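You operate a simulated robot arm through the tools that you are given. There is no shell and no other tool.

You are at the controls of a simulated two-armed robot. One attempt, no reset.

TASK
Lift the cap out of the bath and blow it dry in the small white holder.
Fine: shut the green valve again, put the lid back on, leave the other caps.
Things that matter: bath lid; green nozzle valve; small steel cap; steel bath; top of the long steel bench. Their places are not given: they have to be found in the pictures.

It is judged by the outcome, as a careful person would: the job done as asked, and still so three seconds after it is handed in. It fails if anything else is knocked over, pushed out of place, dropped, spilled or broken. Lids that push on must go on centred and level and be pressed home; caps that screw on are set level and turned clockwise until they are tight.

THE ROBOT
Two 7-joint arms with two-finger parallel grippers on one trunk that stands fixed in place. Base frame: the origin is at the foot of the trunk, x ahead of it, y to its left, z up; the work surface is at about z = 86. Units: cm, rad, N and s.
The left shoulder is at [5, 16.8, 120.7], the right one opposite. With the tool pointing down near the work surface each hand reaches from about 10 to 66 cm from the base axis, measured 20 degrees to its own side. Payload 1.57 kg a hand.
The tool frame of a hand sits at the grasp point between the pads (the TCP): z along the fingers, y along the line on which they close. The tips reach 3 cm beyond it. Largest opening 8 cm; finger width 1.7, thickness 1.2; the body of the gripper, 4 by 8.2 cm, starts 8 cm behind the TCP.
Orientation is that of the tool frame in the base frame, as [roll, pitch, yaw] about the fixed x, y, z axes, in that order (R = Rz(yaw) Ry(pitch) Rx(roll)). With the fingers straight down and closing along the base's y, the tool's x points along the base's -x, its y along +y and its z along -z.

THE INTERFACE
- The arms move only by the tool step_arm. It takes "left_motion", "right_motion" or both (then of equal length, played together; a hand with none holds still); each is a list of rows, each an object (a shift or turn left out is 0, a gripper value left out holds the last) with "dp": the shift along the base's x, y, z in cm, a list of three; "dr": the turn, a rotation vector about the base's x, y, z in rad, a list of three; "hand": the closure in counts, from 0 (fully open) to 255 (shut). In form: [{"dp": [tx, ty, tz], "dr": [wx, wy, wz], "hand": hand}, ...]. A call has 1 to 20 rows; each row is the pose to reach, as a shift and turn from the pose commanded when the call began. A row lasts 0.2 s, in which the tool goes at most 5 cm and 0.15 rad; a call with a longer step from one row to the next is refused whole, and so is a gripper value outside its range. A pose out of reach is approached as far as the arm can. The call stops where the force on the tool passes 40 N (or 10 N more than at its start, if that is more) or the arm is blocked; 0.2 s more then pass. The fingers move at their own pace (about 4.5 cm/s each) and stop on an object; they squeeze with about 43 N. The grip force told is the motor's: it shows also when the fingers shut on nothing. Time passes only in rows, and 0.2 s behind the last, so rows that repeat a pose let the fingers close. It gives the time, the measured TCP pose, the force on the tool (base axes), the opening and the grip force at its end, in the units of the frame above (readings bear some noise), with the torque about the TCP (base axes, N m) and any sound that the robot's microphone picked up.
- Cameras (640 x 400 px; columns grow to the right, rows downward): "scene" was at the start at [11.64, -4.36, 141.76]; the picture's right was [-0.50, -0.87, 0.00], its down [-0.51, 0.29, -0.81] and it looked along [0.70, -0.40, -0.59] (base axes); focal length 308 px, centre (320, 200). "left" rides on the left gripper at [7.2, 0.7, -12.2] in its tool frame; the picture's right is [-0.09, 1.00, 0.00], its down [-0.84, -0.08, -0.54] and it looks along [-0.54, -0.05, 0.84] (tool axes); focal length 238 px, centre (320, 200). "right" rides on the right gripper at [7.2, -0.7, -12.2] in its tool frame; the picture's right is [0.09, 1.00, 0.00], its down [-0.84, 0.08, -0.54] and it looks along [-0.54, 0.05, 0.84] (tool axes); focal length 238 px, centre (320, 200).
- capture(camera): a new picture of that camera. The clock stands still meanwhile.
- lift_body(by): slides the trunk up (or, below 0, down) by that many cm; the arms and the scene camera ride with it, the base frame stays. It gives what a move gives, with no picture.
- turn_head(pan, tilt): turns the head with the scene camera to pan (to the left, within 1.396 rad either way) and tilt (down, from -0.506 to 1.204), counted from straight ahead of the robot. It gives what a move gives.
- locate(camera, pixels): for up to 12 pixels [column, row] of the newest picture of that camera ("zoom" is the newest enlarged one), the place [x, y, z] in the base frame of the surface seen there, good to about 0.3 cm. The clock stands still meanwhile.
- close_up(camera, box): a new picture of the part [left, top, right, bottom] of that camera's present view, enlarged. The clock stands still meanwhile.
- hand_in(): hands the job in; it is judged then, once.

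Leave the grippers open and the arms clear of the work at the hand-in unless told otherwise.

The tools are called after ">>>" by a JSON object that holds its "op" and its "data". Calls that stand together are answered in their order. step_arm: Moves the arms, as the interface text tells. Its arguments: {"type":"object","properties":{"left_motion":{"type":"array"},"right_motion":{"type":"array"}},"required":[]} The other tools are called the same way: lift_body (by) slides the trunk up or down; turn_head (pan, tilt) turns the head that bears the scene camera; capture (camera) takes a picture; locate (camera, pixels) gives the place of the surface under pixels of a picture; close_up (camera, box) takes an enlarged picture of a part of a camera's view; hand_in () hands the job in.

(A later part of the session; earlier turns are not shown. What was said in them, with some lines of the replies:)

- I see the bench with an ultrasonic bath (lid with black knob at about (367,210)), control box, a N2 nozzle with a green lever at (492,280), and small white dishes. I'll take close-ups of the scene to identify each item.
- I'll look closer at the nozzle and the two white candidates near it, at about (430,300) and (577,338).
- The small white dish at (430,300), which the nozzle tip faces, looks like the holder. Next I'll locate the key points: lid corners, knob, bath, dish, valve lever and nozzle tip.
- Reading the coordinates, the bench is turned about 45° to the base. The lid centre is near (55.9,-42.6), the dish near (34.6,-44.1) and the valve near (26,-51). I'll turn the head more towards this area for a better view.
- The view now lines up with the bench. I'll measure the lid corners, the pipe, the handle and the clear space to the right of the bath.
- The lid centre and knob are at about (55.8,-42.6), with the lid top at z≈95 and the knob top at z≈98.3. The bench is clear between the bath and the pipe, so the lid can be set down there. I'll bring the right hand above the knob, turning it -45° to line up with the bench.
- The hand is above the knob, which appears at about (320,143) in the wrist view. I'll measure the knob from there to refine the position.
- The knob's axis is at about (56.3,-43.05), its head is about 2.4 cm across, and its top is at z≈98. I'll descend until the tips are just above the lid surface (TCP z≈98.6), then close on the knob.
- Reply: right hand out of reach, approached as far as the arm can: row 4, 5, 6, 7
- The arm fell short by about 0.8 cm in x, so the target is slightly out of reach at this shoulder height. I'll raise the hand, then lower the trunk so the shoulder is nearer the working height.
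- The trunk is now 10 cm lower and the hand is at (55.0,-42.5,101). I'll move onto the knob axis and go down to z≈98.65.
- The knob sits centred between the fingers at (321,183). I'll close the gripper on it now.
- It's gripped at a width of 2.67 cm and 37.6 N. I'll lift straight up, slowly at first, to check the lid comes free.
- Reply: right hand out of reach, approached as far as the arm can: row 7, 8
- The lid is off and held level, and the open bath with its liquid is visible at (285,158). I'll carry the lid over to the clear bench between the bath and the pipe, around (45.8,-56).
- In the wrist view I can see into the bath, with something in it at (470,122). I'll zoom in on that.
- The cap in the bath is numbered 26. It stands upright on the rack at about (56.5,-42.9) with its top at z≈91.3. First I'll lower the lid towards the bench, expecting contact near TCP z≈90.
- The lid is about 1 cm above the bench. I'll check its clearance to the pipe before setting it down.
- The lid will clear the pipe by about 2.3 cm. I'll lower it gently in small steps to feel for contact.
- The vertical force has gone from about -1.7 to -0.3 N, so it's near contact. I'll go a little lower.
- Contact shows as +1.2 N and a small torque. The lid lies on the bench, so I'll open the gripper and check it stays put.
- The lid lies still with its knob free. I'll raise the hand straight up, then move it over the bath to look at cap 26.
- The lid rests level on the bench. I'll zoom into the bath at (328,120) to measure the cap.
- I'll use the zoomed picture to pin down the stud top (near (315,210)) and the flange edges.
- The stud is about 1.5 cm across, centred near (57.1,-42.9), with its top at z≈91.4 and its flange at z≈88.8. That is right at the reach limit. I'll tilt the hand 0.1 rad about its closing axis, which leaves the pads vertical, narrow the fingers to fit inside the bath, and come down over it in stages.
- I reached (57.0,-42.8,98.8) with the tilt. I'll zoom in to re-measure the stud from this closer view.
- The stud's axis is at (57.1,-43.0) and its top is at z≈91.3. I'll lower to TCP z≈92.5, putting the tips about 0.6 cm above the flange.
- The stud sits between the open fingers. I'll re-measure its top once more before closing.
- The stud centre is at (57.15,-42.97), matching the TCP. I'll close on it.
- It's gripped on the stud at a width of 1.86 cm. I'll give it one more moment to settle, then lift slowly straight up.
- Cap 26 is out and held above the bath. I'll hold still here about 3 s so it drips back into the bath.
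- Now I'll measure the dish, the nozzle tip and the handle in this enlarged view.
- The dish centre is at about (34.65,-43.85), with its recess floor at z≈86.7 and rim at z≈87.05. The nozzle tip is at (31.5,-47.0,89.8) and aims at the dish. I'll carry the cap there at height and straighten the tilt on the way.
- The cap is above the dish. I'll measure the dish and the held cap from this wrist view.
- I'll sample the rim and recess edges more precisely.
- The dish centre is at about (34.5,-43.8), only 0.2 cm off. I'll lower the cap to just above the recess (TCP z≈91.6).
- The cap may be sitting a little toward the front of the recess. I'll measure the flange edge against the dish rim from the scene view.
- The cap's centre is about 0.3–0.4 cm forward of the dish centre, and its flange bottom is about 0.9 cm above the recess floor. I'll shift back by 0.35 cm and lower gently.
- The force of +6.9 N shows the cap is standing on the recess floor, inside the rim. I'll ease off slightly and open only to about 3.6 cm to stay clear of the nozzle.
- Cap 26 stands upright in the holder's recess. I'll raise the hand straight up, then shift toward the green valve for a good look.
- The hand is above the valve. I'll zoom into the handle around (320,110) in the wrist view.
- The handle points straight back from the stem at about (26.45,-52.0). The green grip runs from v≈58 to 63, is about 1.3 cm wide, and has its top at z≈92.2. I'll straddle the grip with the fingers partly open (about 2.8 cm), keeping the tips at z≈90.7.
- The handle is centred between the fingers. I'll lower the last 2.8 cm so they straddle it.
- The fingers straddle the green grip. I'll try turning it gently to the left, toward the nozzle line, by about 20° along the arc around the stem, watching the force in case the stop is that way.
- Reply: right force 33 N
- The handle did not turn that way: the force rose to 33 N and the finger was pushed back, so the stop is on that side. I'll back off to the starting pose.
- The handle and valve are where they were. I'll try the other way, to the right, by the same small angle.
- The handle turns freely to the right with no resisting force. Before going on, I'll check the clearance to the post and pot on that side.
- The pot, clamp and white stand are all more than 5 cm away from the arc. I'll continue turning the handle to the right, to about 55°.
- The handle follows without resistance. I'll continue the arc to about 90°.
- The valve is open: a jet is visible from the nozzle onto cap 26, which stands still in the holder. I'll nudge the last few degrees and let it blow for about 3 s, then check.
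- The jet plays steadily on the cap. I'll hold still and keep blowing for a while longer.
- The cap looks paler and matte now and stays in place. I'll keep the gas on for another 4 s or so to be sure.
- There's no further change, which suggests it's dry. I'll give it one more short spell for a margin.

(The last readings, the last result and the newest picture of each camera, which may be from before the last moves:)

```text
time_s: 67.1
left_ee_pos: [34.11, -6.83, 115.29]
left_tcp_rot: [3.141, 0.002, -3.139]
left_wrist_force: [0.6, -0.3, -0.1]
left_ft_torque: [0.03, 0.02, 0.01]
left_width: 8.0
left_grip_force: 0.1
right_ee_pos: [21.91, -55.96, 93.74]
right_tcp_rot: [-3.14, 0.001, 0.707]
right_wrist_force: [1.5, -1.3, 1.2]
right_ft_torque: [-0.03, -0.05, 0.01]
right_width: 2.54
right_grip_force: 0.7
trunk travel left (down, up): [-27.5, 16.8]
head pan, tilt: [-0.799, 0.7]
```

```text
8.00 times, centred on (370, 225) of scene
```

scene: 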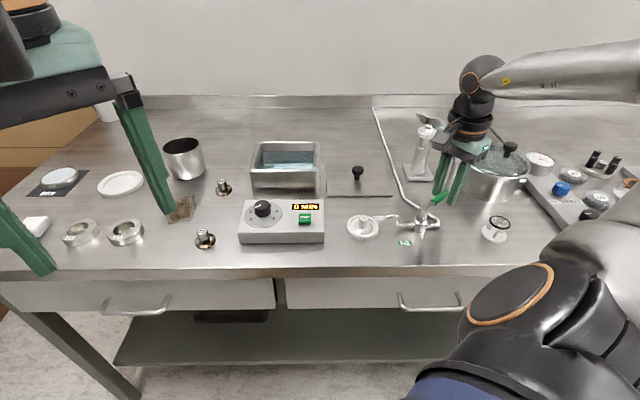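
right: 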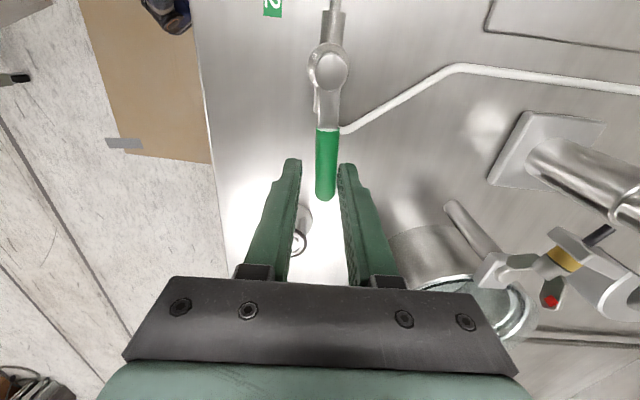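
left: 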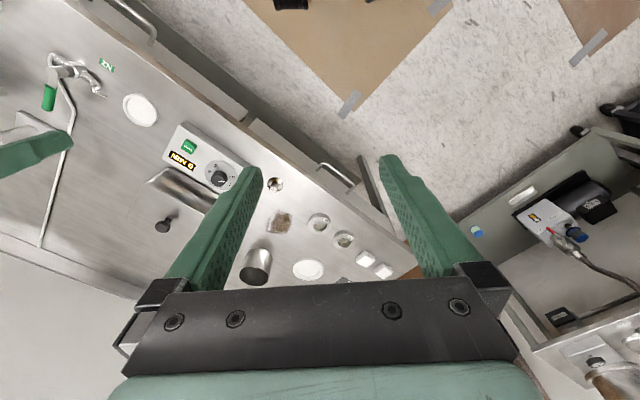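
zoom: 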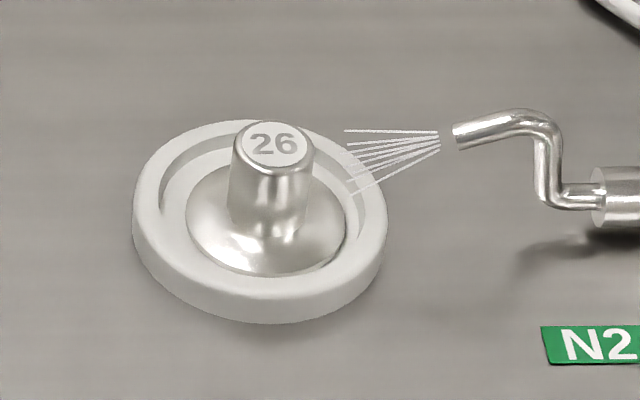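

The cap is dry and steady. Now I'll turn the handle back along the same arc to shut the valve.

>>> {"op": "step_arm", "data": {"right_motion": [{"dp": [0.414, -0.432, 0], "dr": [0, 0, 0.1]}, {"dp": [0.87, -0.821, 0], "dr": [0, 0, 0.2]}, {"dp": [1.362, -1.162, 0], "dr": [0, 0, 0.3]}, {"dp": [1.885, -1.452, 0], "dr": [0, 0, 0.4]}, {"dp": [2.435, -1.689, 0], "dr": [0, 0, 0.5]}, {"dp": [3.006, -1.869, 0], "dr": [0, 0, 0.6]}, {"dp": [3.592, -1.992, 0], "dr": [0, 0, 0.7]}, {"dp": [4.187, -2.056, 0], "dr": [0, 0, 0.8]}, {"dp": [4.786, -2.059, 0], "dr": [0, 0, 0.9]}, {"dp": [5.382, -2.003, 0], "dr": [0, 0, 1.0]}, {"dp": [5.97, -1.888, 0], "dr": [0, 0, 1.1]}, {"dp": [6.543, -1.715, 0], "dr": [0, 0, 1.2]}, {"dp": [7.096, -1.485, 0], "dr": [0, 0, 1.3]}, {"dp": [7.623, -1.202, 0], "dr": [0, 0, 1.4]}, {"dp": [8.119, -0.867, 0], "dr": [0, 0, 1.5]}, {"dp": [8.58, -0.484, 0], "dr": [0, 0, 1.6]}]}}

>>> {"op": "close_up", "data": {"camera": "scene", "box": [330, 150, 490, 270]}}

>>> {"op": "close_up", "data": {"camera": "right", "box": [240, 60, 400, 210]}}

```text
time_s: 70.5
left_ee_pos: [34.09, -6.84, 115.35]
left_tcp_rot: [-3.142, 0.001, -3.141]
left_wrist_force: [0.6, -0.6, 1.2]
left_ft_torque: [-0.02, 0.0, 0.01]
left_width: 8.0
left_grip_force: 0.1
right_ee_pos: [30.41, -56.47, 93.66]
right_tcp_rot: [-3.141, -0.002, 2.308]
right_wrist_force: [-0.2, -0.5, -0.3]
right_ft_torque: [0.0, 0.0, 0.04]
right_width: 2.4
right_grip_force: 0.4
trunk travel left (down, up): [-27.5, 16.8]
head pan, tilt: [-0.799, 0.7]
```

```text
3.33 times, centred on (410, 210) of scene
```

zoom: 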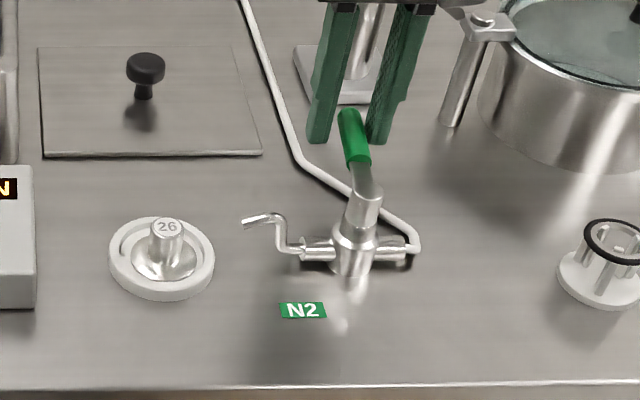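

```text
2.67 times, centred on (320, 135) of right
```

zoom: 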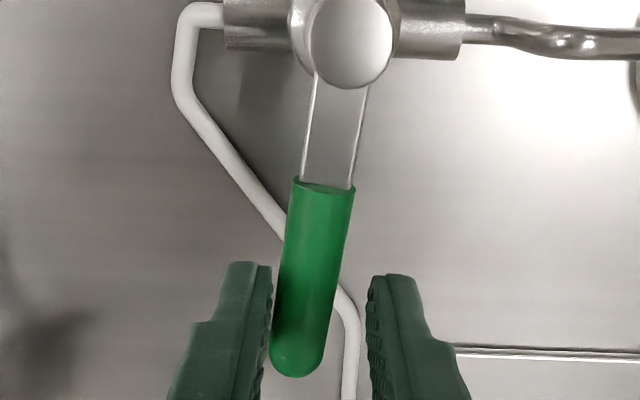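

The jet has stopped. The handle is a few degrees short of its original stop, so I'll press it gently the rest of the way.

>>> {"op": "step_arm", "data": {"right_motion": [{"dp": [0.17, 0.16, 0], "dr": [0, 0, 0.04]}, {"dp": [0.339, 0.338, 0], "dr": [0, 0, 0.08]}, {"dp": [0.48, 0.5, 0], "dr": [0, 0, 0.115]}, {"dp": [0.613, 0.656, 0], "dr": [0, 0, 0.15]}, {"dp": [0.613, 0.656, 0], "dr": [0, 0, 0.15]}]}}

>>> {"op": "close_up", "data": {"camera": "right", "box": [240, 60, 400, 210]}}

>>> {"op": "close_up", "data": {"camera": "scene", "box": [330, 150, 470, 260]}}

```text
time_s: 71.7
left_ee_pos: [34.02, -6.76, 115.3]
left_tcp_rot: [-3.142, 0.0, -3.14]
left_wrist_force: [0.5, -0.7, -0.5]
left_ft_torque: [0.02, -0.01, 0.0]
left_width: 7.99
left_grip_force: 0.0
right_ee_pos: [31.17, -55.81, 93.65]
right_tcp_rot: [3.141, 0.0, 2.459]
right_wrist_force: [-2.6, -0.8, -0.7]
right_ft_torque: [-0.04, 0.1, -0.04]
right_width: 2.62
right_grip_force: 2.0
trunk travel left (down, up): [-27.5, 16.8]
head pan, tilt: [-0.799, 0.7]
```

```text
2.67 times, centred on (320, 135) of right
```

zoom: 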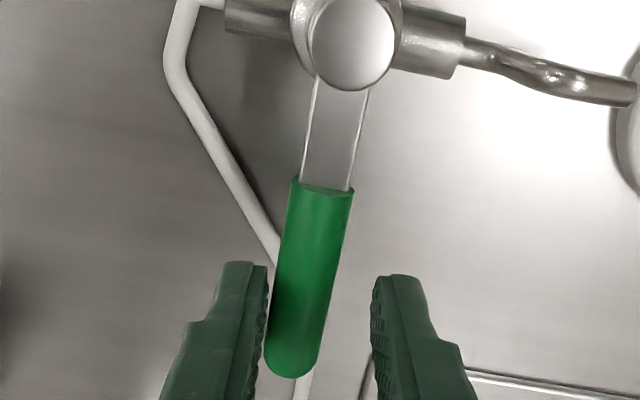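

```text
3.64 times, centred on (400, 205) of scene
```

zoom: 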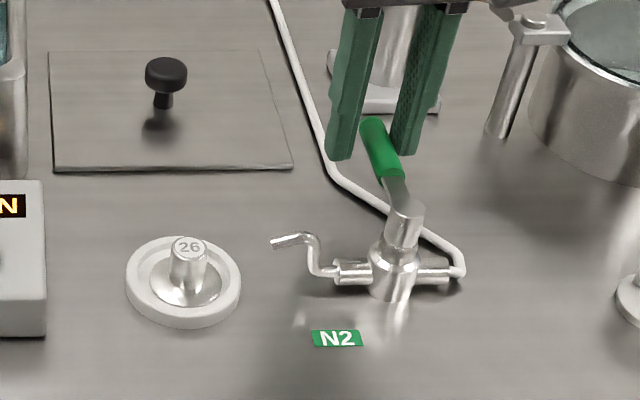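

The handle is back at its closed stop (light reaction of 2.7 N, no jet). I'll back off to centre, open the fingers slightly, and raise straight up clear of the handle.

>>> {"op": "step_arm", "data": {"right_motion": [{"dp": [-0.2, -0.22, 0], "dr": [0, 0, -0.05]}, {"dp": [-0.398, -0.447, 0], "dr": [0, 0, -0.1], "hand": 166}, {"dp": [-0.398, -0.447, 0], "dr": [0, 0, -0.1], "hand": 166}, {"dp": [-0.398, -0.447, 1.0], "dr": [0, 0, -0.1], "hand": 166}, {"dp": [-0.398, -0.447, 3.0], "dr": [0, 0, -0.1], "hand": 166}, {"dp": [-0.398, -0.447, 6.0], "dr": [0, 0, -0.1], "hand": 166}, {"dp": [-0.398, -0.447, 9.0], "dr": [0, 0, -0.1], "hand": 166}, {"dp": [-0.398, -0.447, 10.0], "dr": [0, 0, -0.1], "hand": 166}]}}

>>> {"op": "capture", "data": {"camera": "right"}}

>>> {"op": "close_up", "data": {"camera": "scene", "box": [330, 150, 470, 260]}}

```text
time_s: 73.5
left_ee_pos: [34.12, -6.83, 115.33]
left_tcp_rot: [-3.139, 0.0, -3.139]
left_wrist_force: [0.3, -0.9, 0.3]
left_ft_torque: [-0.03, 0.0, 0.01]
left_width: 8.0
left_grip_force: 0.0
right_ee_pos: [30.66, -56.22, 103.7]
right_tcp_rot: [-3.141, -0.001, 2.357]
right_wrist_force: [-1.1, 0.5, -0.4]
right_ft_torque: [0.01, 0.0, -0.02]
right_width: 2.79
right_grip_force: 0.1
trunk travel left (down, up): [-27.5, 16.8]
head pan, tilt: [-0.799, 0.7]
```

```text
taken
```

right: 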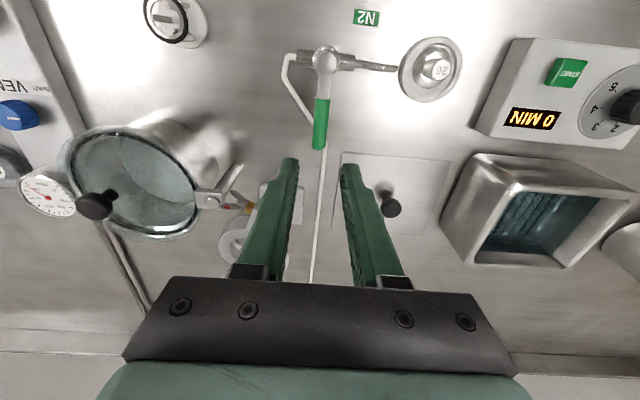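

```text
3.64 times, centred on (400, 205) of scene
```

zoom: 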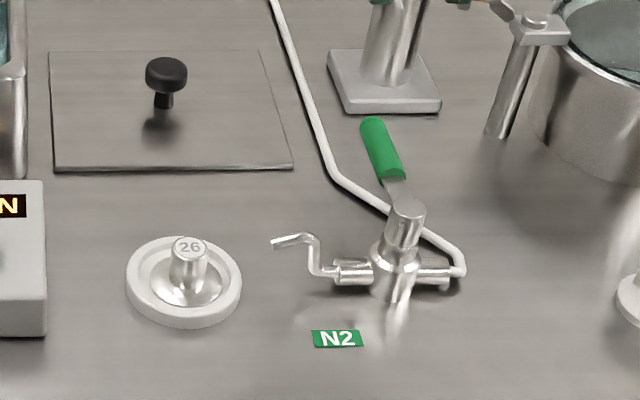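

The valve is shut with no jet, and the cap stands in the holder. I'll compare the handle direction with the start and measure the lid where it lies.

>>> {"op": "close_up", "data": {"camera": "right", "box": [250, 30, 410, 180]}}

>>> {"op": "locate", "data": {"camera": "zoom", "pixels": [[300, 105], [285, 300], [290, 240], [272, 260], [303, 262], [540, 170], [400, 335]]}}

>>> {"op": "locate", "data": {"camera": "right", "pixels": [[390, 204], [381, 204], [399, 204], [390, 196], [390, 212], [343, 155], [449, 163], [332, 225], [440, 70], [432, 70]]}}

```text
2.67 times, centred on (330, 105) of right
```

zoom: 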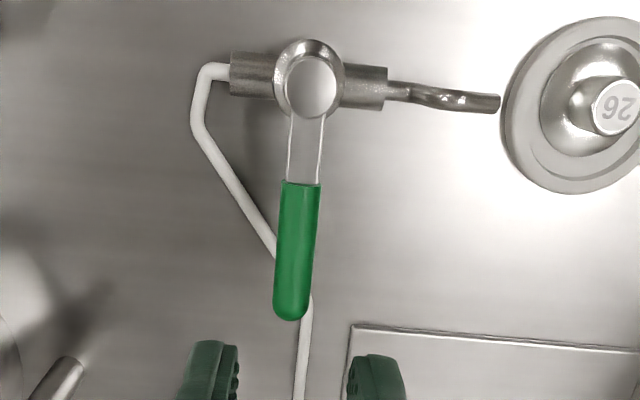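

```text
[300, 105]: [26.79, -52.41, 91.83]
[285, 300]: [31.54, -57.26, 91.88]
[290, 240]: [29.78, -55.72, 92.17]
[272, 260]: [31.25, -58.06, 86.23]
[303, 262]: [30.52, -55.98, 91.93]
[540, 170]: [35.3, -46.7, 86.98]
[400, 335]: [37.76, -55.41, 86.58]
```

```text
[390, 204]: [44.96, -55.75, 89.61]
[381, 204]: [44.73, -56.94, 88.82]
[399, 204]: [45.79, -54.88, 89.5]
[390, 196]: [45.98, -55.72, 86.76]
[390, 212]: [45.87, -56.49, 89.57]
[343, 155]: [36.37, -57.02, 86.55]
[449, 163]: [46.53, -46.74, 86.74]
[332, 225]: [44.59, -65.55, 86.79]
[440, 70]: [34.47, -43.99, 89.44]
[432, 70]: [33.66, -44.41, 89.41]
```

The handle points at 45.6° as at the start, square to the pipe, so it's fully closed. The lid knob is at about (45.75,-56.0). Before moving over, I'll check how close the post's clamp is to my path.

>>> {"op": "locate", "data": {"camera": "right", "pixels": [[232, 245], [245, 207], [265, 190], [222, 195], [255, 230], [240, 195]]}}

>>> {"op": "close_up", "data": {"camera": "scene", "box": [380, 90, 540, 210]}}

```text
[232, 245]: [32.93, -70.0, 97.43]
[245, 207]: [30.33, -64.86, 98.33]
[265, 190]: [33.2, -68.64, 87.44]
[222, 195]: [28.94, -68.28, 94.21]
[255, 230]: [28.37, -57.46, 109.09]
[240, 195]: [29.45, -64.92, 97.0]
```

```text
3.33 times, centred on (460, 150) of scene
```

zoom: 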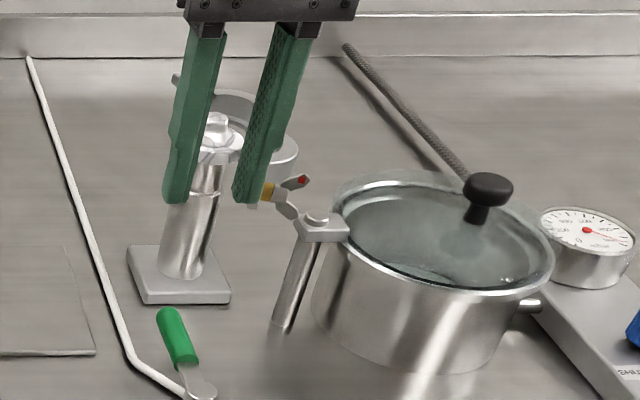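

The clamp's nearest point is at (30.3,-64.9,98), well off my path along y≈-56. I'll move over the lid knob at height and open the fingers.

>>> {"op": "step_arm", "data": {"right_motion": [{"dp": [2.0, 0.6, 0.3]}, {"dp": [5.0, 1.0, 0.3]}, {"dp": [8.0, 1.0, 0.0], "hand": 60}, {"dp": [11.0, 0.8, -1.0], "hand": 0}, {"dp": [13.5, 0.4, -2.5], "hand": 0}, {"dp": [15.1, 0.2, -4.5], "hand": 0}, {"dp": [15.1, 0.2, -6.5], "hand": 0}, {"dp": [15.1, 0.2, -6.5], "hand": 0}]}}

>>> {"op": "capture", "data": {"camera": "right"}}

```text
time_s: 75.3
left_ee_pos: [34.12, -6.96, 115.38]
left_tcp_rot: [-3.141, -0.001, -3.14]
left_wrist_force: [0.8, -0.6, 0.1]
left_ft_torque: [0.0, 0.03, 0.01]
left_width: 8.0
left_grip_force: 0.1
right_ee_pos: [45.82, -56.07, 97.12]
right_tcp_rot: [3.141, 0.0, 2.357]
right_wrist_force: [0.6, -0.1, -1.0]
right_ft_torque: [0.05, 0.0, -0.01]
right_width: 8.01
right_grip_force: 0.0
trunk travel left (down, up): [-27.5, 16.8]
head pan, tilt: [-0.799, 0.7]
```

```text
taken
```

right: 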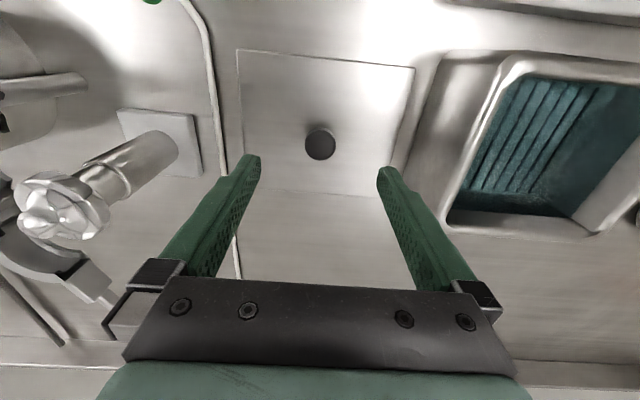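

The knob appears at (320,144), nearly under the TCP. I'll measure it to fine-tune.

>>> {"op": "locate", "data": {"camera": "right", "pixels": [[320, 144], [307, 144], [333, 144], [320, 133], [320, 155], [238, 50], [413, 70]]}}

```text
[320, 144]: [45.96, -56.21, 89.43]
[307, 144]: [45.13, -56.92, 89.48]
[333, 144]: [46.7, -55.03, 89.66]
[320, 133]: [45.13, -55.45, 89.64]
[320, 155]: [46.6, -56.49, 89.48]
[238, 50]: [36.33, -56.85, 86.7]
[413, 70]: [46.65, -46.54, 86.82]
```

It's aligned within 0.1 cm. I'll lower onto the knob to z≈90.35 and grip it.

>>> {"op": "step_arm", "data": {"right_motion": [{"dp": [0.05, 0.05, -2.0]}, {"dp": [0.05, 0.05, -4.0]}, {"dp": [0.05, 0.05, -5.5]}, {"dp": [0.05, 0.05, -6.4]}, {"dp": [0.05, 0.05, -6.8]}, {"dp": [0.05, 0.05, -6.8]}, {"dp": [0.05, 0.05, -6.8], "hand": 80}, {"dp": [0.05, 0.05, -6.8], "hand": 140}, {"dp": [0.05, 0.05, -6.8], "hand": 255}, {"dp": [0.05, 0.05, -6.8], "hand": 255}, {"dp": [0.05, 0.05, -6.8], "hand": 255}, {"dp": [0.05, 0.05, -6.8], "hand": 255}, {"dp": [0.05, 0.05, -6.8], "hand": 255}]}}

>>> {"op": "capture", "data": {"camera": "right"}}

```text
time_s: 78.1
left_ee_pos: [34.0, -6.83, 115.45]
left_tcp_rot: [3.141, 0.002, -3.139]
left_wrist_force: [0.3, 0.1, 0.0]
left_ft_torque: [-0.02, 0.0, -0.01]
left_width: 8.01
left_grip_force: 0.0
right_ee_pos: [45.96, -55.97, 90.31]
right_tcp_rot: [3.14, 0.0, 2.357]
right_wrist_force: [0.2, -0.2, 0.4]
right_ft_torque: [0.01, 0.07, -0.01]
right_width: 2.66
right_grip_force: 37.6
trunk travel left (down, up): [-27.5, 16.8]
head pan, tilt: [-0.799, 0.7]
```

```text
taken
```

right: 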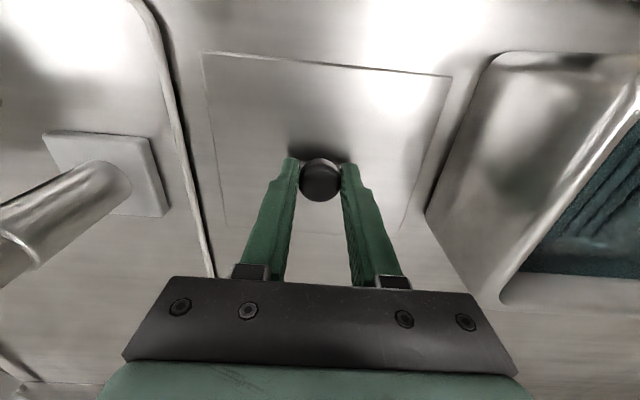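

It's gripped (2.66 cm, 37.6 N), and the lid sits in the view just as when I first held it. I'll lift it and carry it back over the bath at about z=103.5.

>>> {"op": "step_arm", "data": {"right_motion": [{"dp": [0, 0, 0.5]}, {"dp": [0, 0, 1.5]}, {"dp": [0, 0, 4.0]}, {"dp": [0, 0, 7.0]}, {"dp": [0, 0, 10.0]}, {"dp": [0, 0, 13.2]}, {"dp": [1.0, 1.3, 13.2]}, {"dp": [2.6, 3.2, 13.2]}, {"dp": [4.2, 5.2, 13.2]}, {"dp": [5.8, 7.2, 13.2]}, {"dp": [7.4, 9.2, 13.2]}, {"dp": [9.0, 11.2, 13.2]}, {"dp": [10.0, 12.5, 13.2]}, {"dp": [10.36, 12.94, 13.2]}, {"dp": [10.36, 12.94, 13.2]}, {"dp": [10.36, 12.94, 13.2]}]}}

>>> {"op": "capture", "data": {"camera": "right"}}

>>> {"op": "capture", "data": {"camera": "scene"}}

```text
time_s: 81.5
left_ee_pos: [34.18, -7.08, 115.32]
left_tcp_rot: [-3.141, 0.001, -3.139]
left_wrist_force: [0.2, 0.6, 0.0]
left_ft_torque: [0.02, -0.03, -0.01]
left_width: 8.0
left_grip_force: 0.0
right_ee_pos: [56.16, -42.94, 103.61]
right_tcp_rot: [-3.141, 0.0, 2.355]
right_wrist_force: [0.4, -0.8, -2.0]
right_ft_torque: [0.04, 0.03, -0.03]
right_width: 2.66
right_grip_force: 37.2
trunk travel left (down, up): [-27.5, 16.8]
head pan, tilt: [-0.799, 0.7]
```

```text
taken
```

right: 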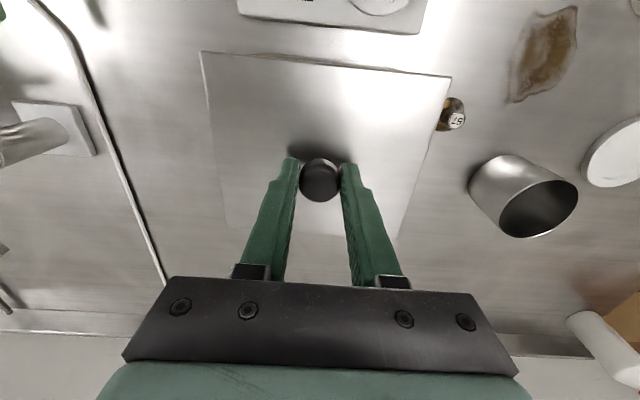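

```text
taken
```

scene: 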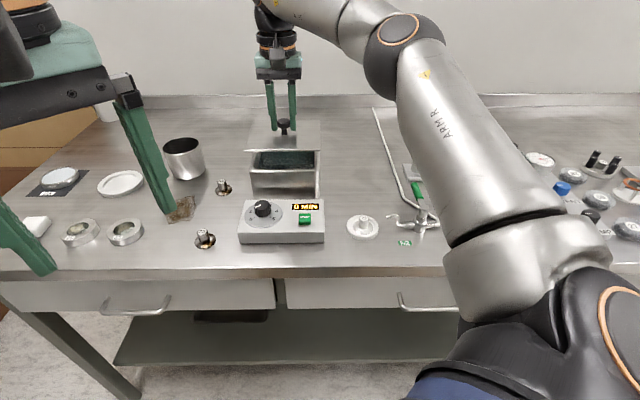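

The lid is above the bath. I'll measure its corners and compare with the original place: front-right (46.9,-43.8) and front-left (57.1,-33.6).

>>> {"op": "close_up", "data": {"camera": "scene", "box": [230, 110, 340, 205]}}

>>> {"op": "locate", "data": {"camera": "right", "pixels": [[202, 54], [448, 79], [325, 68], [398, 236], [226, 228], [205, 75], [440, 100]]}}

>>> {"op": "locate", "data": {"camera": "zoom", "pixels": [[112, 215], [515, 218], [150, 110], [480, 112], [155, 260], [515, 262], [320, 325]]}}

```text
4.21 times, centred on (285, 158) of scene
```

zoom: 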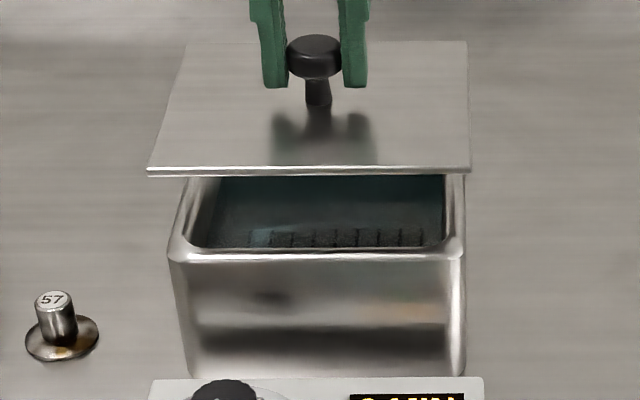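

```text
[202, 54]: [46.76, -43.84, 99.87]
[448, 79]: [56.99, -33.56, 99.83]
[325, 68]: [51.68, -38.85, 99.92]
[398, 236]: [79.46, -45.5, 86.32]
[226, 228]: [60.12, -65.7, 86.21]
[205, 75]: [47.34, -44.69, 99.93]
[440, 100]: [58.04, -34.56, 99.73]
```

```text
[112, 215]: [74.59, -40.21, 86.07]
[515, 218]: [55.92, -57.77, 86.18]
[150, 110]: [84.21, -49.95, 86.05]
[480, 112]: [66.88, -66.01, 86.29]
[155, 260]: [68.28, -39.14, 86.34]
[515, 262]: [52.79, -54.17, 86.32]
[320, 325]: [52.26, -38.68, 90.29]
```

The lid is within 0.15 cm of its original place. I'll apply a +0.1 cm correction in x and lower it to just above contact.

>>> {"op": "step_arm", "data": {"right_motion": [{"dp": [0.1, -0.06, -1.0]}, {"dp": [0.1, -0.06, -2.2]}, {"dp": [0.1, -0.06, -3.2]}, {"dp": [0.1, -0.06, -4.0]}, {"dp": [0.1, -0.06, -4.5]}, {"dp": [0.1, -0.06, -4.5]}]}}

>>> {"op": "capture", "data": {"camera": "right"}}

>>> {"op": "close_up", "data": {"camera": "scene", "box": [230, 120, 340, 215]}}

```text
time_s: 82.9
left_ee_pos: [34.18, -6.95, 115.43]
left_tcp_rot: [-3.141, 0.0, -3.138]
left_wrist_force: [-0.2, 0.7, 0.8]
left_ft_torque: [0.0, -0.01, -0.01]
left_width: 8.0
left_grip_force: 0.0
right_ee_pos: [56.23, -43.05, 98.96]
right_tcp_rot: [3.141, 0.0, 2.356]
right_wrist_force: [-0.8, 0.3, -1.5]
right_ft_torque: [0.0, -0.01, -0.03]
right_width: 2.68
right_grip_force: 37.6
trunk travel left (down, up): [-27.5, 16.8]
head pan, tilt: [-0.799, 0.7]
```

```text
taken
```

right: 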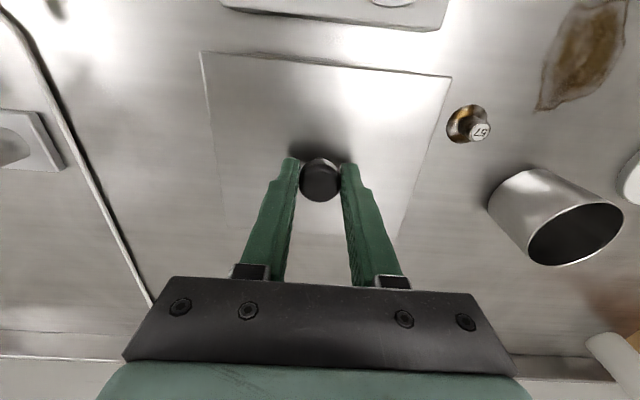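

```text
4.21 times, centred on (285, 168) of scene
```

zoom: 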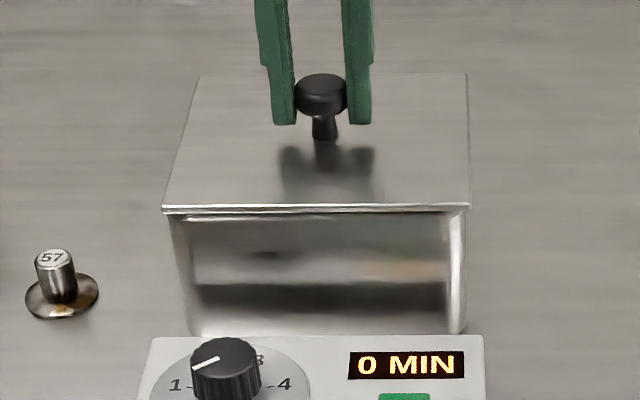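

The lid is about 0.3 cm above the rim and lines up. I'll lower in small steps to seat it.

>>> {"op": "step_arm", "data": {"right_motion": [{"dp": [0.03, 0, -0.12]}, {"dp": [0.03, 0, -0.24]}, {"dp": [0.03, 0, -0.34]}, {"dp": [0.03, 0, -0.42]}, {"dp": [0.03, 0, -0.42]}]}}

>>> {"op": "capture", "data": {"camera": "right"}}

>>> {"op": "close_up", "data": {"camera": "scene", "box": [230, 120, 340, 215]}}

```text
time_s: 84.1
left_ee_pos: [34.0, -6.82, 115.31]
left_tcp_rot: [-3.138, 0.002, -3.14]
left_wrist_force: [0.1, 0.7, -0.5]
left_ft_torque: [0.01, -0.02, 0.01]
left_width: 7.98
left_grip_force: 0.1
right_ee_pos: [56.29, -43.05, 98.82]
right_tcp_rot: [3.138, 0.006, 2.359]
right_wrist_force: [2.6, -5.3, 12.8]
right_ft_torque: [0.46, 0.47, -0.01]
right_width: 2.68
right_grip_force: 37.4
trunk travel left (down, up): [-27.5, 16.8]
head pan, tilt: [-0.799, 0.7]
```

```text
taken
```

right: 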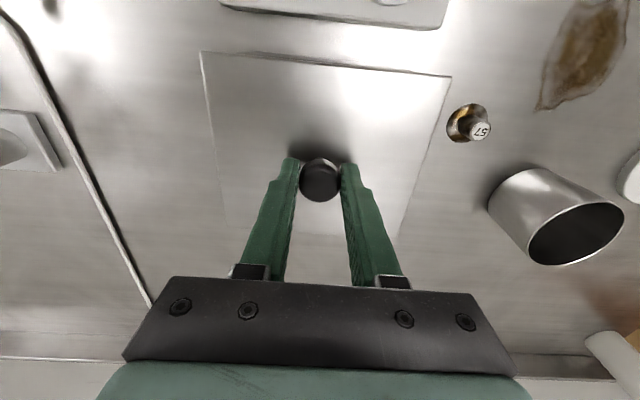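

```text
4.21 times, centred on (285, 168) of scene
```

zoom: 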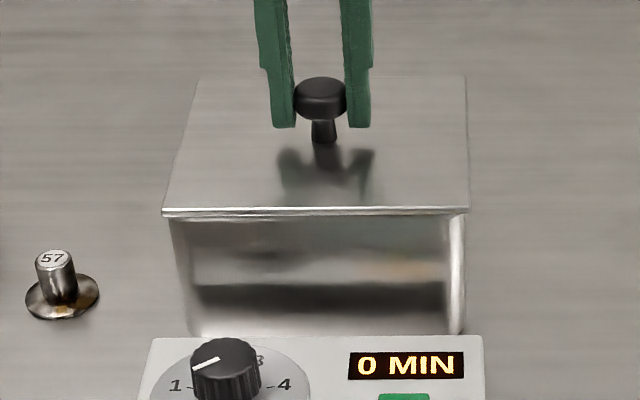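

There's contact at the rim, with 12.8 N at the front edge first, matching the expected seating height. I'll ease the pressure off and then open the fingers gently.

>>> {"op": "step_arm", "data": {"right_motion": [{"dp": [0, 0, 0.1]}, {"dp": [0, 0, 0.2]}, {"dp": [0, 0, 0.2]}]}}

```text
time_s: 84.9
left_ee_pos: [34.05, -6.85, 115.31]
left_tcp_rot: [-3.14, -0.001, -3.14]
left_wrist_force: [-0.2, -0.9, -0.5]
left_ft_torque: [0.0, 0.02, 0.03]
left_width: 8.0
left_grip_force: 0.1
right_ee_pos: [56.37, -43.07, 98.7]
right_tcp_rot: [3.141, 0.0, 2.359]
right_wrist_force: [0.9, -0.7, 5.7]
right_ft_torque: [-0.32, -0.4, -0.02]
right_width: 2.68
right_grip_force: 37.7
trunk travel left (down, up): [-27.5, 16.8]
head pan, tilt: [-0.799, 0.7]
```

The residual force is small (5.7 N) at z=98.7, so the lid sits on the rim. I'll open the fingers.

>>> {"op": "step_arm", "data": {"right_motion": [{"hand": 220}, {"hand": 150}, {"hand": 80}, {"hand": 0}, {"hand": 0}, {"hand": 0}]}}

>>> {"op": "capture", "data": {"camera": "right"}}

>>> {"op": "close_up", "data": {"camera": "scene", "box": [230, 120, 340, 215]}}

```text
time_s: 86.3
left_ee_pos: [34.13, -6.79, 115.24]
left_tcp_rot: [3.141, 0.001, -3.141]
left_wrist_force: [-0.3, 0.4, 0.6]
left_ft_torque: [0.02, -0.02, -0.02]
left_width: 7.98
left_grip_force: 0.0
right_ee_pos: [56.25, -43.02, 98.84]
right_tcp_rot: [3.141, -0.002, 2.356]
right_wrist_force: [0.0, -0.5, 0.0]
right_ft_torque: [0.04, 0.0, 0.0]
right_width: 8.01
right_grip_force: 0.0
trunk travel left (down, up): [-27.5, 16.8]
head pan, tilt: [-0.799, 0.7]
```

```text
taken
```

right: 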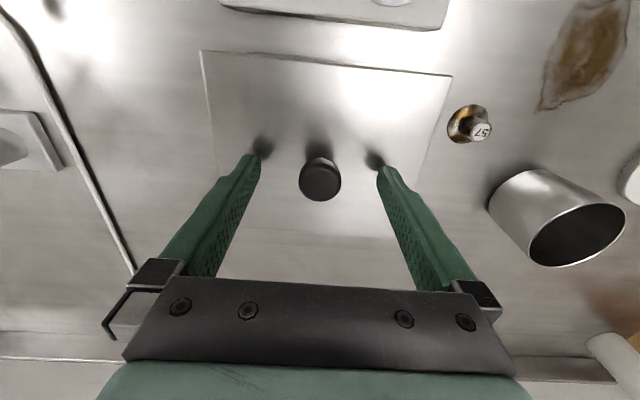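

```text
4.21 times, centred on (285, 168) of scene
```

zoom: 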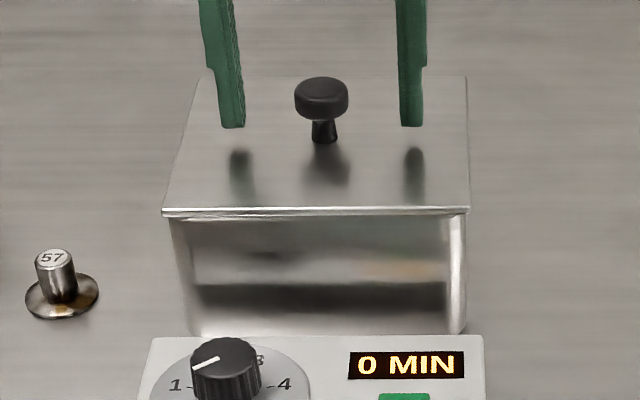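

The lid is released. I'll check that it's level and at its original position by measuring points on it.

>>> {"op": "locate", "data": {"camera": "right", "pixels": [[203, 54], [449, 79], [325, 68], [390, 220], [240, 215], [320, 225], [320, 180], [306, 180], [335, 180]]}}

>>> {"op": "locate", "data": {"camera": "zoom", "pixels": [[168, 208], [465, 206], [205, 85], [460, 85], [320, 180], [320, 214], [200, 225], [440, 222], [320, 85]]}}

```text
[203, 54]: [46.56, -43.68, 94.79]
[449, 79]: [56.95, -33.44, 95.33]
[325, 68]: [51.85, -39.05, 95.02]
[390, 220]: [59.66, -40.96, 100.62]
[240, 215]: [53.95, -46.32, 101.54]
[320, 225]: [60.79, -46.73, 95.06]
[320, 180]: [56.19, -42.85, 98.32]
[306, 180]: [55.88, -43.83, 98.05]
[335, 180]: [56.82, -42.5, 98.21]
```

```text
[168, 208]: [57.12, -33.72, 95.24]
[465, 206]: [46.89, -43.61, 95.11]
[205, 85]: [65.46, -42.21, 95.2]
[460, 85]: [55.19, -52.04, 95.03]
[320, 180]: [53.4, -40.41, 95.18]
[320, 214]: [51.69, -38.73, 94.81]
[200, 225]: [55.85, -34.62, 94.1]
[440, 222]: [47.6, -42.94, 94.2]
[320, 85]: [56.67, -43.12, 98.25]
```

The lid's four corners read z≈95.0–95.2, level and back in place. As a finish, I'll raise the hand, close the fingers and press lightly on the knob top to make sure it's fully home.

>>> {"op": "step_arm", "data": {"right_motion": [{"dp": [0, 0, 1.5]}, {"dp": [0, 0, 3.0]}, {"dp": [0.05, -0.05, 4.5]}, {"dp": [0.05, -0.05, 4.5], "hand": 150}, {"dp": [0.05, -0.05, 4.5], "hand": 255}, {"dp": [0.05, -0.05, 4.5], "hand": 255}, {"dp": [0.05, -0.05, 4.5], "hand": 255}, {"dp": [0.05, -0.05, 4.5], "hand": 255}, {"dp": [0.05, -0.05, 3.5], "hand": 255}, {"dp": [0.05, -0.05, 2.9], "hand": 255}, {"dp": [0.05, -0.05, 2.6], "hand": 255}, {"dp": [0.05, -0.05, 2.6], "hand": 255}]}}

>>> {"op": "capture", "data": {"camera": "right"}}

```text
time_s: 88.9
left_ee_pos: [33.97, -6.91, 115.21]
left_tcp_rot: [-3.139, 0.0, -3.14]
left_wrist_force: [0.1, 0.2, -0.4]
left_ft_torque: [0.02, 0.02, -0.02]
left_width: 7.99
left_grip_force: 0.1
right_ee_pos: [56.2, -43.11, 101.41]
right_tcp_rot: [3.14, 0.001, 2.358]
right_wrist_force: [-0.3, -0.5, 0.1]
right_ft_torque: [0.02, 0.03, -0.02]
right_width: 0.01
right_grip_force: 21.4
trunk travel left (down, up): [-27.5, 16.8]
head pan, tilt: [-0.799, 0.7]
```

```text
taken
```

right: 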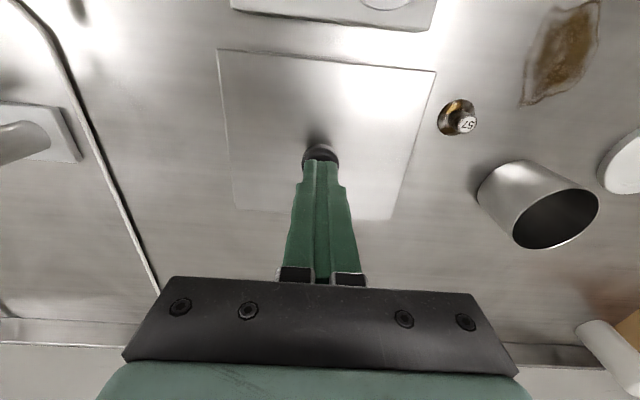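

The closed fingertips are just above the knob. I'll press down in small steps until a light contact force shows.

>>> {"op": "step_arm", "data": {"right_motion": [{"dp": [0, 0, -0.15]}, {"dp": [0, 0, -0.3]}, {"dp": [0, 0, -0.4]}, {"dp": [0, 0, -0.4]}]}}

```text
time_s: 89.9
left_ee_pos: [34.08, -6.81, 115.31]
left_tcp_rot: [-3.139, -0.001, -3.14]
left_wrist_force: [-0.4, -0.1, -0.9]
left_ft_torque: [-0.01, 0.04, 0.02]
left_width: 8.02
left_grip_force: 0.0
right_ee_pos: [56.42, -43.14, 101.06]
right_tcp_rot: [3.141, -0.001, 2.358]
right_wrist_force: [0.3, 1.6, 0.4]
right_ft_torque: [0.0, 0.03, 0.03]
right_width: 0.0
right_grip_force: 21.5
trunk travel left (down, up): [-27.5, 16.8]
head pan, tilt: [-0.799, 0.7]
```

There's no contact yet, so I'll go a little lower.

>>> {"op": "step_arm", "data": {"right_motion": [{"dp": [0, 0, -0.1]}, {"dp": [0, 0, -0.2]}, {"dp": [0, 0, -0.3]}, {"dp": [0, 0, -0.3]}]}}

```text
time_s: 90.9
left_ee_pos: [34.04, -6.71, 115.45]
left_tcp_rot: [-3.14, 0.001, -3.138]
left_wrist_force: [-0.5, -1.0, -0.2]
left_ft_torque: [0.0, 0.03, 0.01]
left_width: 8.01
left_grip_force: 0.0
right_ee_pos: [56.38, -43.25, 101.03]
right_tcp_rot: [3.14, 0.001, 2.356]
right_wrist_force: [2.0, -4.1, 12.4]
right_ft_torque: [-0.07, -0.03, 0.03]
right_width: 0.0
right_grip_force: 21.2
trunk travel left (down, up): [-27.5, 16.8]
head pan, tilt: [-0.799, 0.7]
```

It pressed down with 12.4 N and the knob top is at z≈98.0, as it was originally, so the lid is home. I'll lift off and retract the right hand up and away, opening the gripper.

>>> {"op": "step_arm", "data": {"right_motion": [{"dp": [0, 0, 0.5]}, {"dp": [0, 0, 2.0]}, {"dp": [-1.0, 0.3, 4.0]}, {"dp": [-3.5, 1.2, 6.0], "hand": 150}, {"dp": [-6.5, 2.2, 8.0], "hand": 80}, {"dp": [-10.0, 3.3, 10.0], "hand": 0}, {"dp": [-13.5, 4.5, 12.0], "hand": 0}, {"dp": [-17.0, 5.6, 13.5], "hand": 0}, {"dp": [-20.5, 6.8, 15.0], "hand": 0}, {"dp": [-24.0, 8.0, 16.0], "hand": 0}, {"dp": [-24.0, 8.0, 16.0], "hand": 0}]}}

>>> {"op": "capture", "data": {"camera": "scene"}}

>>> {"op": "capture", "data": {"camera": "right"}}

```text
time_s: 93.3
left_ee_pos: [34.14, -6.86, 115.38]
left_tcp_rot: [-3.139, -0.001, -3.14]
left_wrist_force: [-0.2, -0.5, 0.0]
left_ft_torque: [-0.01, -0.02, -0.01]
left_width: 7.98
left_grip_force: 0.1
right_ee_pos: [32.28, -35.12, 116.78]
right_tcp_rot: [-3.141, 0.0, 2.355]
right_wrist_force: [-1.0, -0.5, -0.7]
right_ft_torque: [0.01, 0.0, 0.0]
right_width: 8.0
right_grip_force: 0.1
trunk travel left (down, up): [-27.5, 16.8]
head pan, tilt: [-0.799, 0.7]
```

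```text
taken
```

scene: 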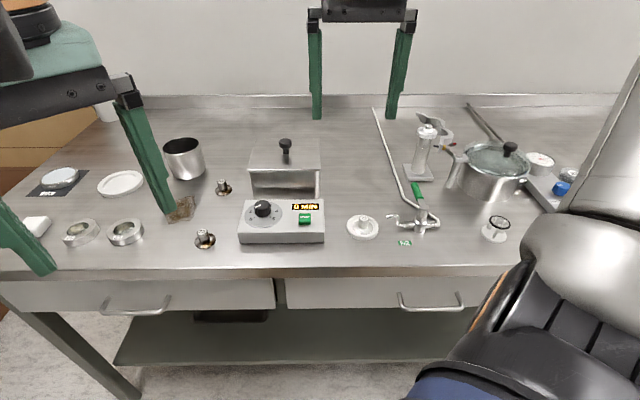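

```text
taken
```

right: 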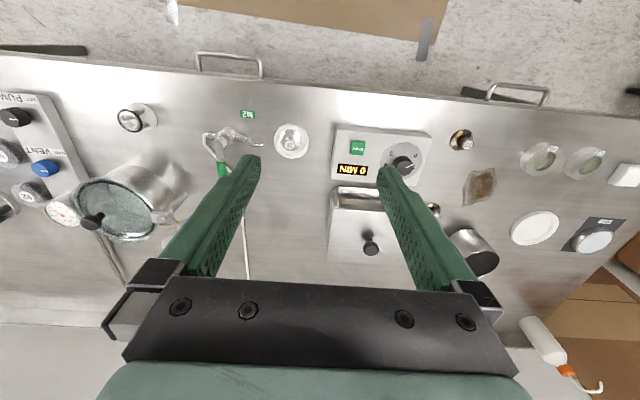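

The arm is clear. I'll take final close-ups of the cap in its holder, the valve and the lid.

>>> {"op": "close_up", "data": {"camera": "scene", "box": [330, 160, 460, 260]}}

>>> {"op": "close_up", "data": {"camera": "scene", "box": [180, 120, 340, 255]}}

```text
4.00 times, centred on (395, 210) of scene
```

zoom: 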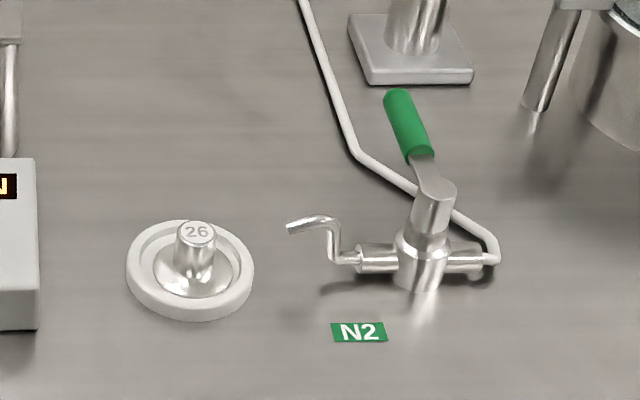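

```text
2.96 times, centred on (260, 188) of scene
```

zoom: 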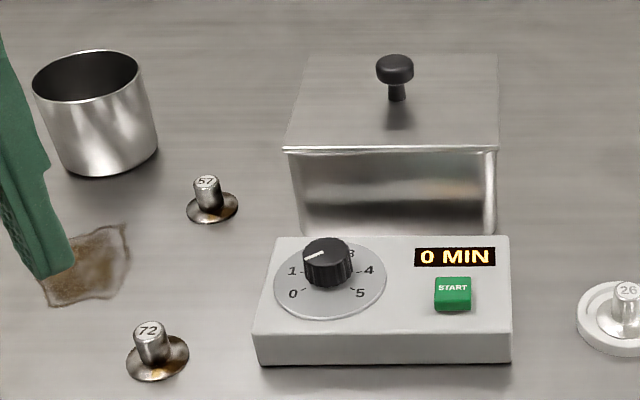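

Cap 26 stands dry in the small white holder, the green valve is shut with no jet, and the lid is level on the bath. Caps 57 and 72 are where they were, both grippers are open, and the arms are clear. I'm handing in now.

>>> {"op": "hand_in", "data": {}}

```text
The job is handed in.
```

I lifted cap 26 out of the bath and blew it dry in the small white holder. It's still standing there, and the job is handed in.

- **Drying:** I let the cap drip over the bath for about 3 s. It then had the N2 jet on it for about 15 s. It looked matte by 58.7 s, and nothing changed in the later pictures.
- **Green valve:** It's shut again, with the handle back at its original stop and no jet showing. It opens to the right. I tried the left first and met the stop at 33 N, and the valve didn't shift.
- **Bath lid:** It's back on, level and within about 0.2 cm of where it was. I pressed it down with about 12 N.
- **Other caps:** I didn't touch 57 or 72, and both stand where they were.

I took the "small white holder" to be the small recessed dish in front of the nozzle, not the larger white dish or the white stand with the black ring.
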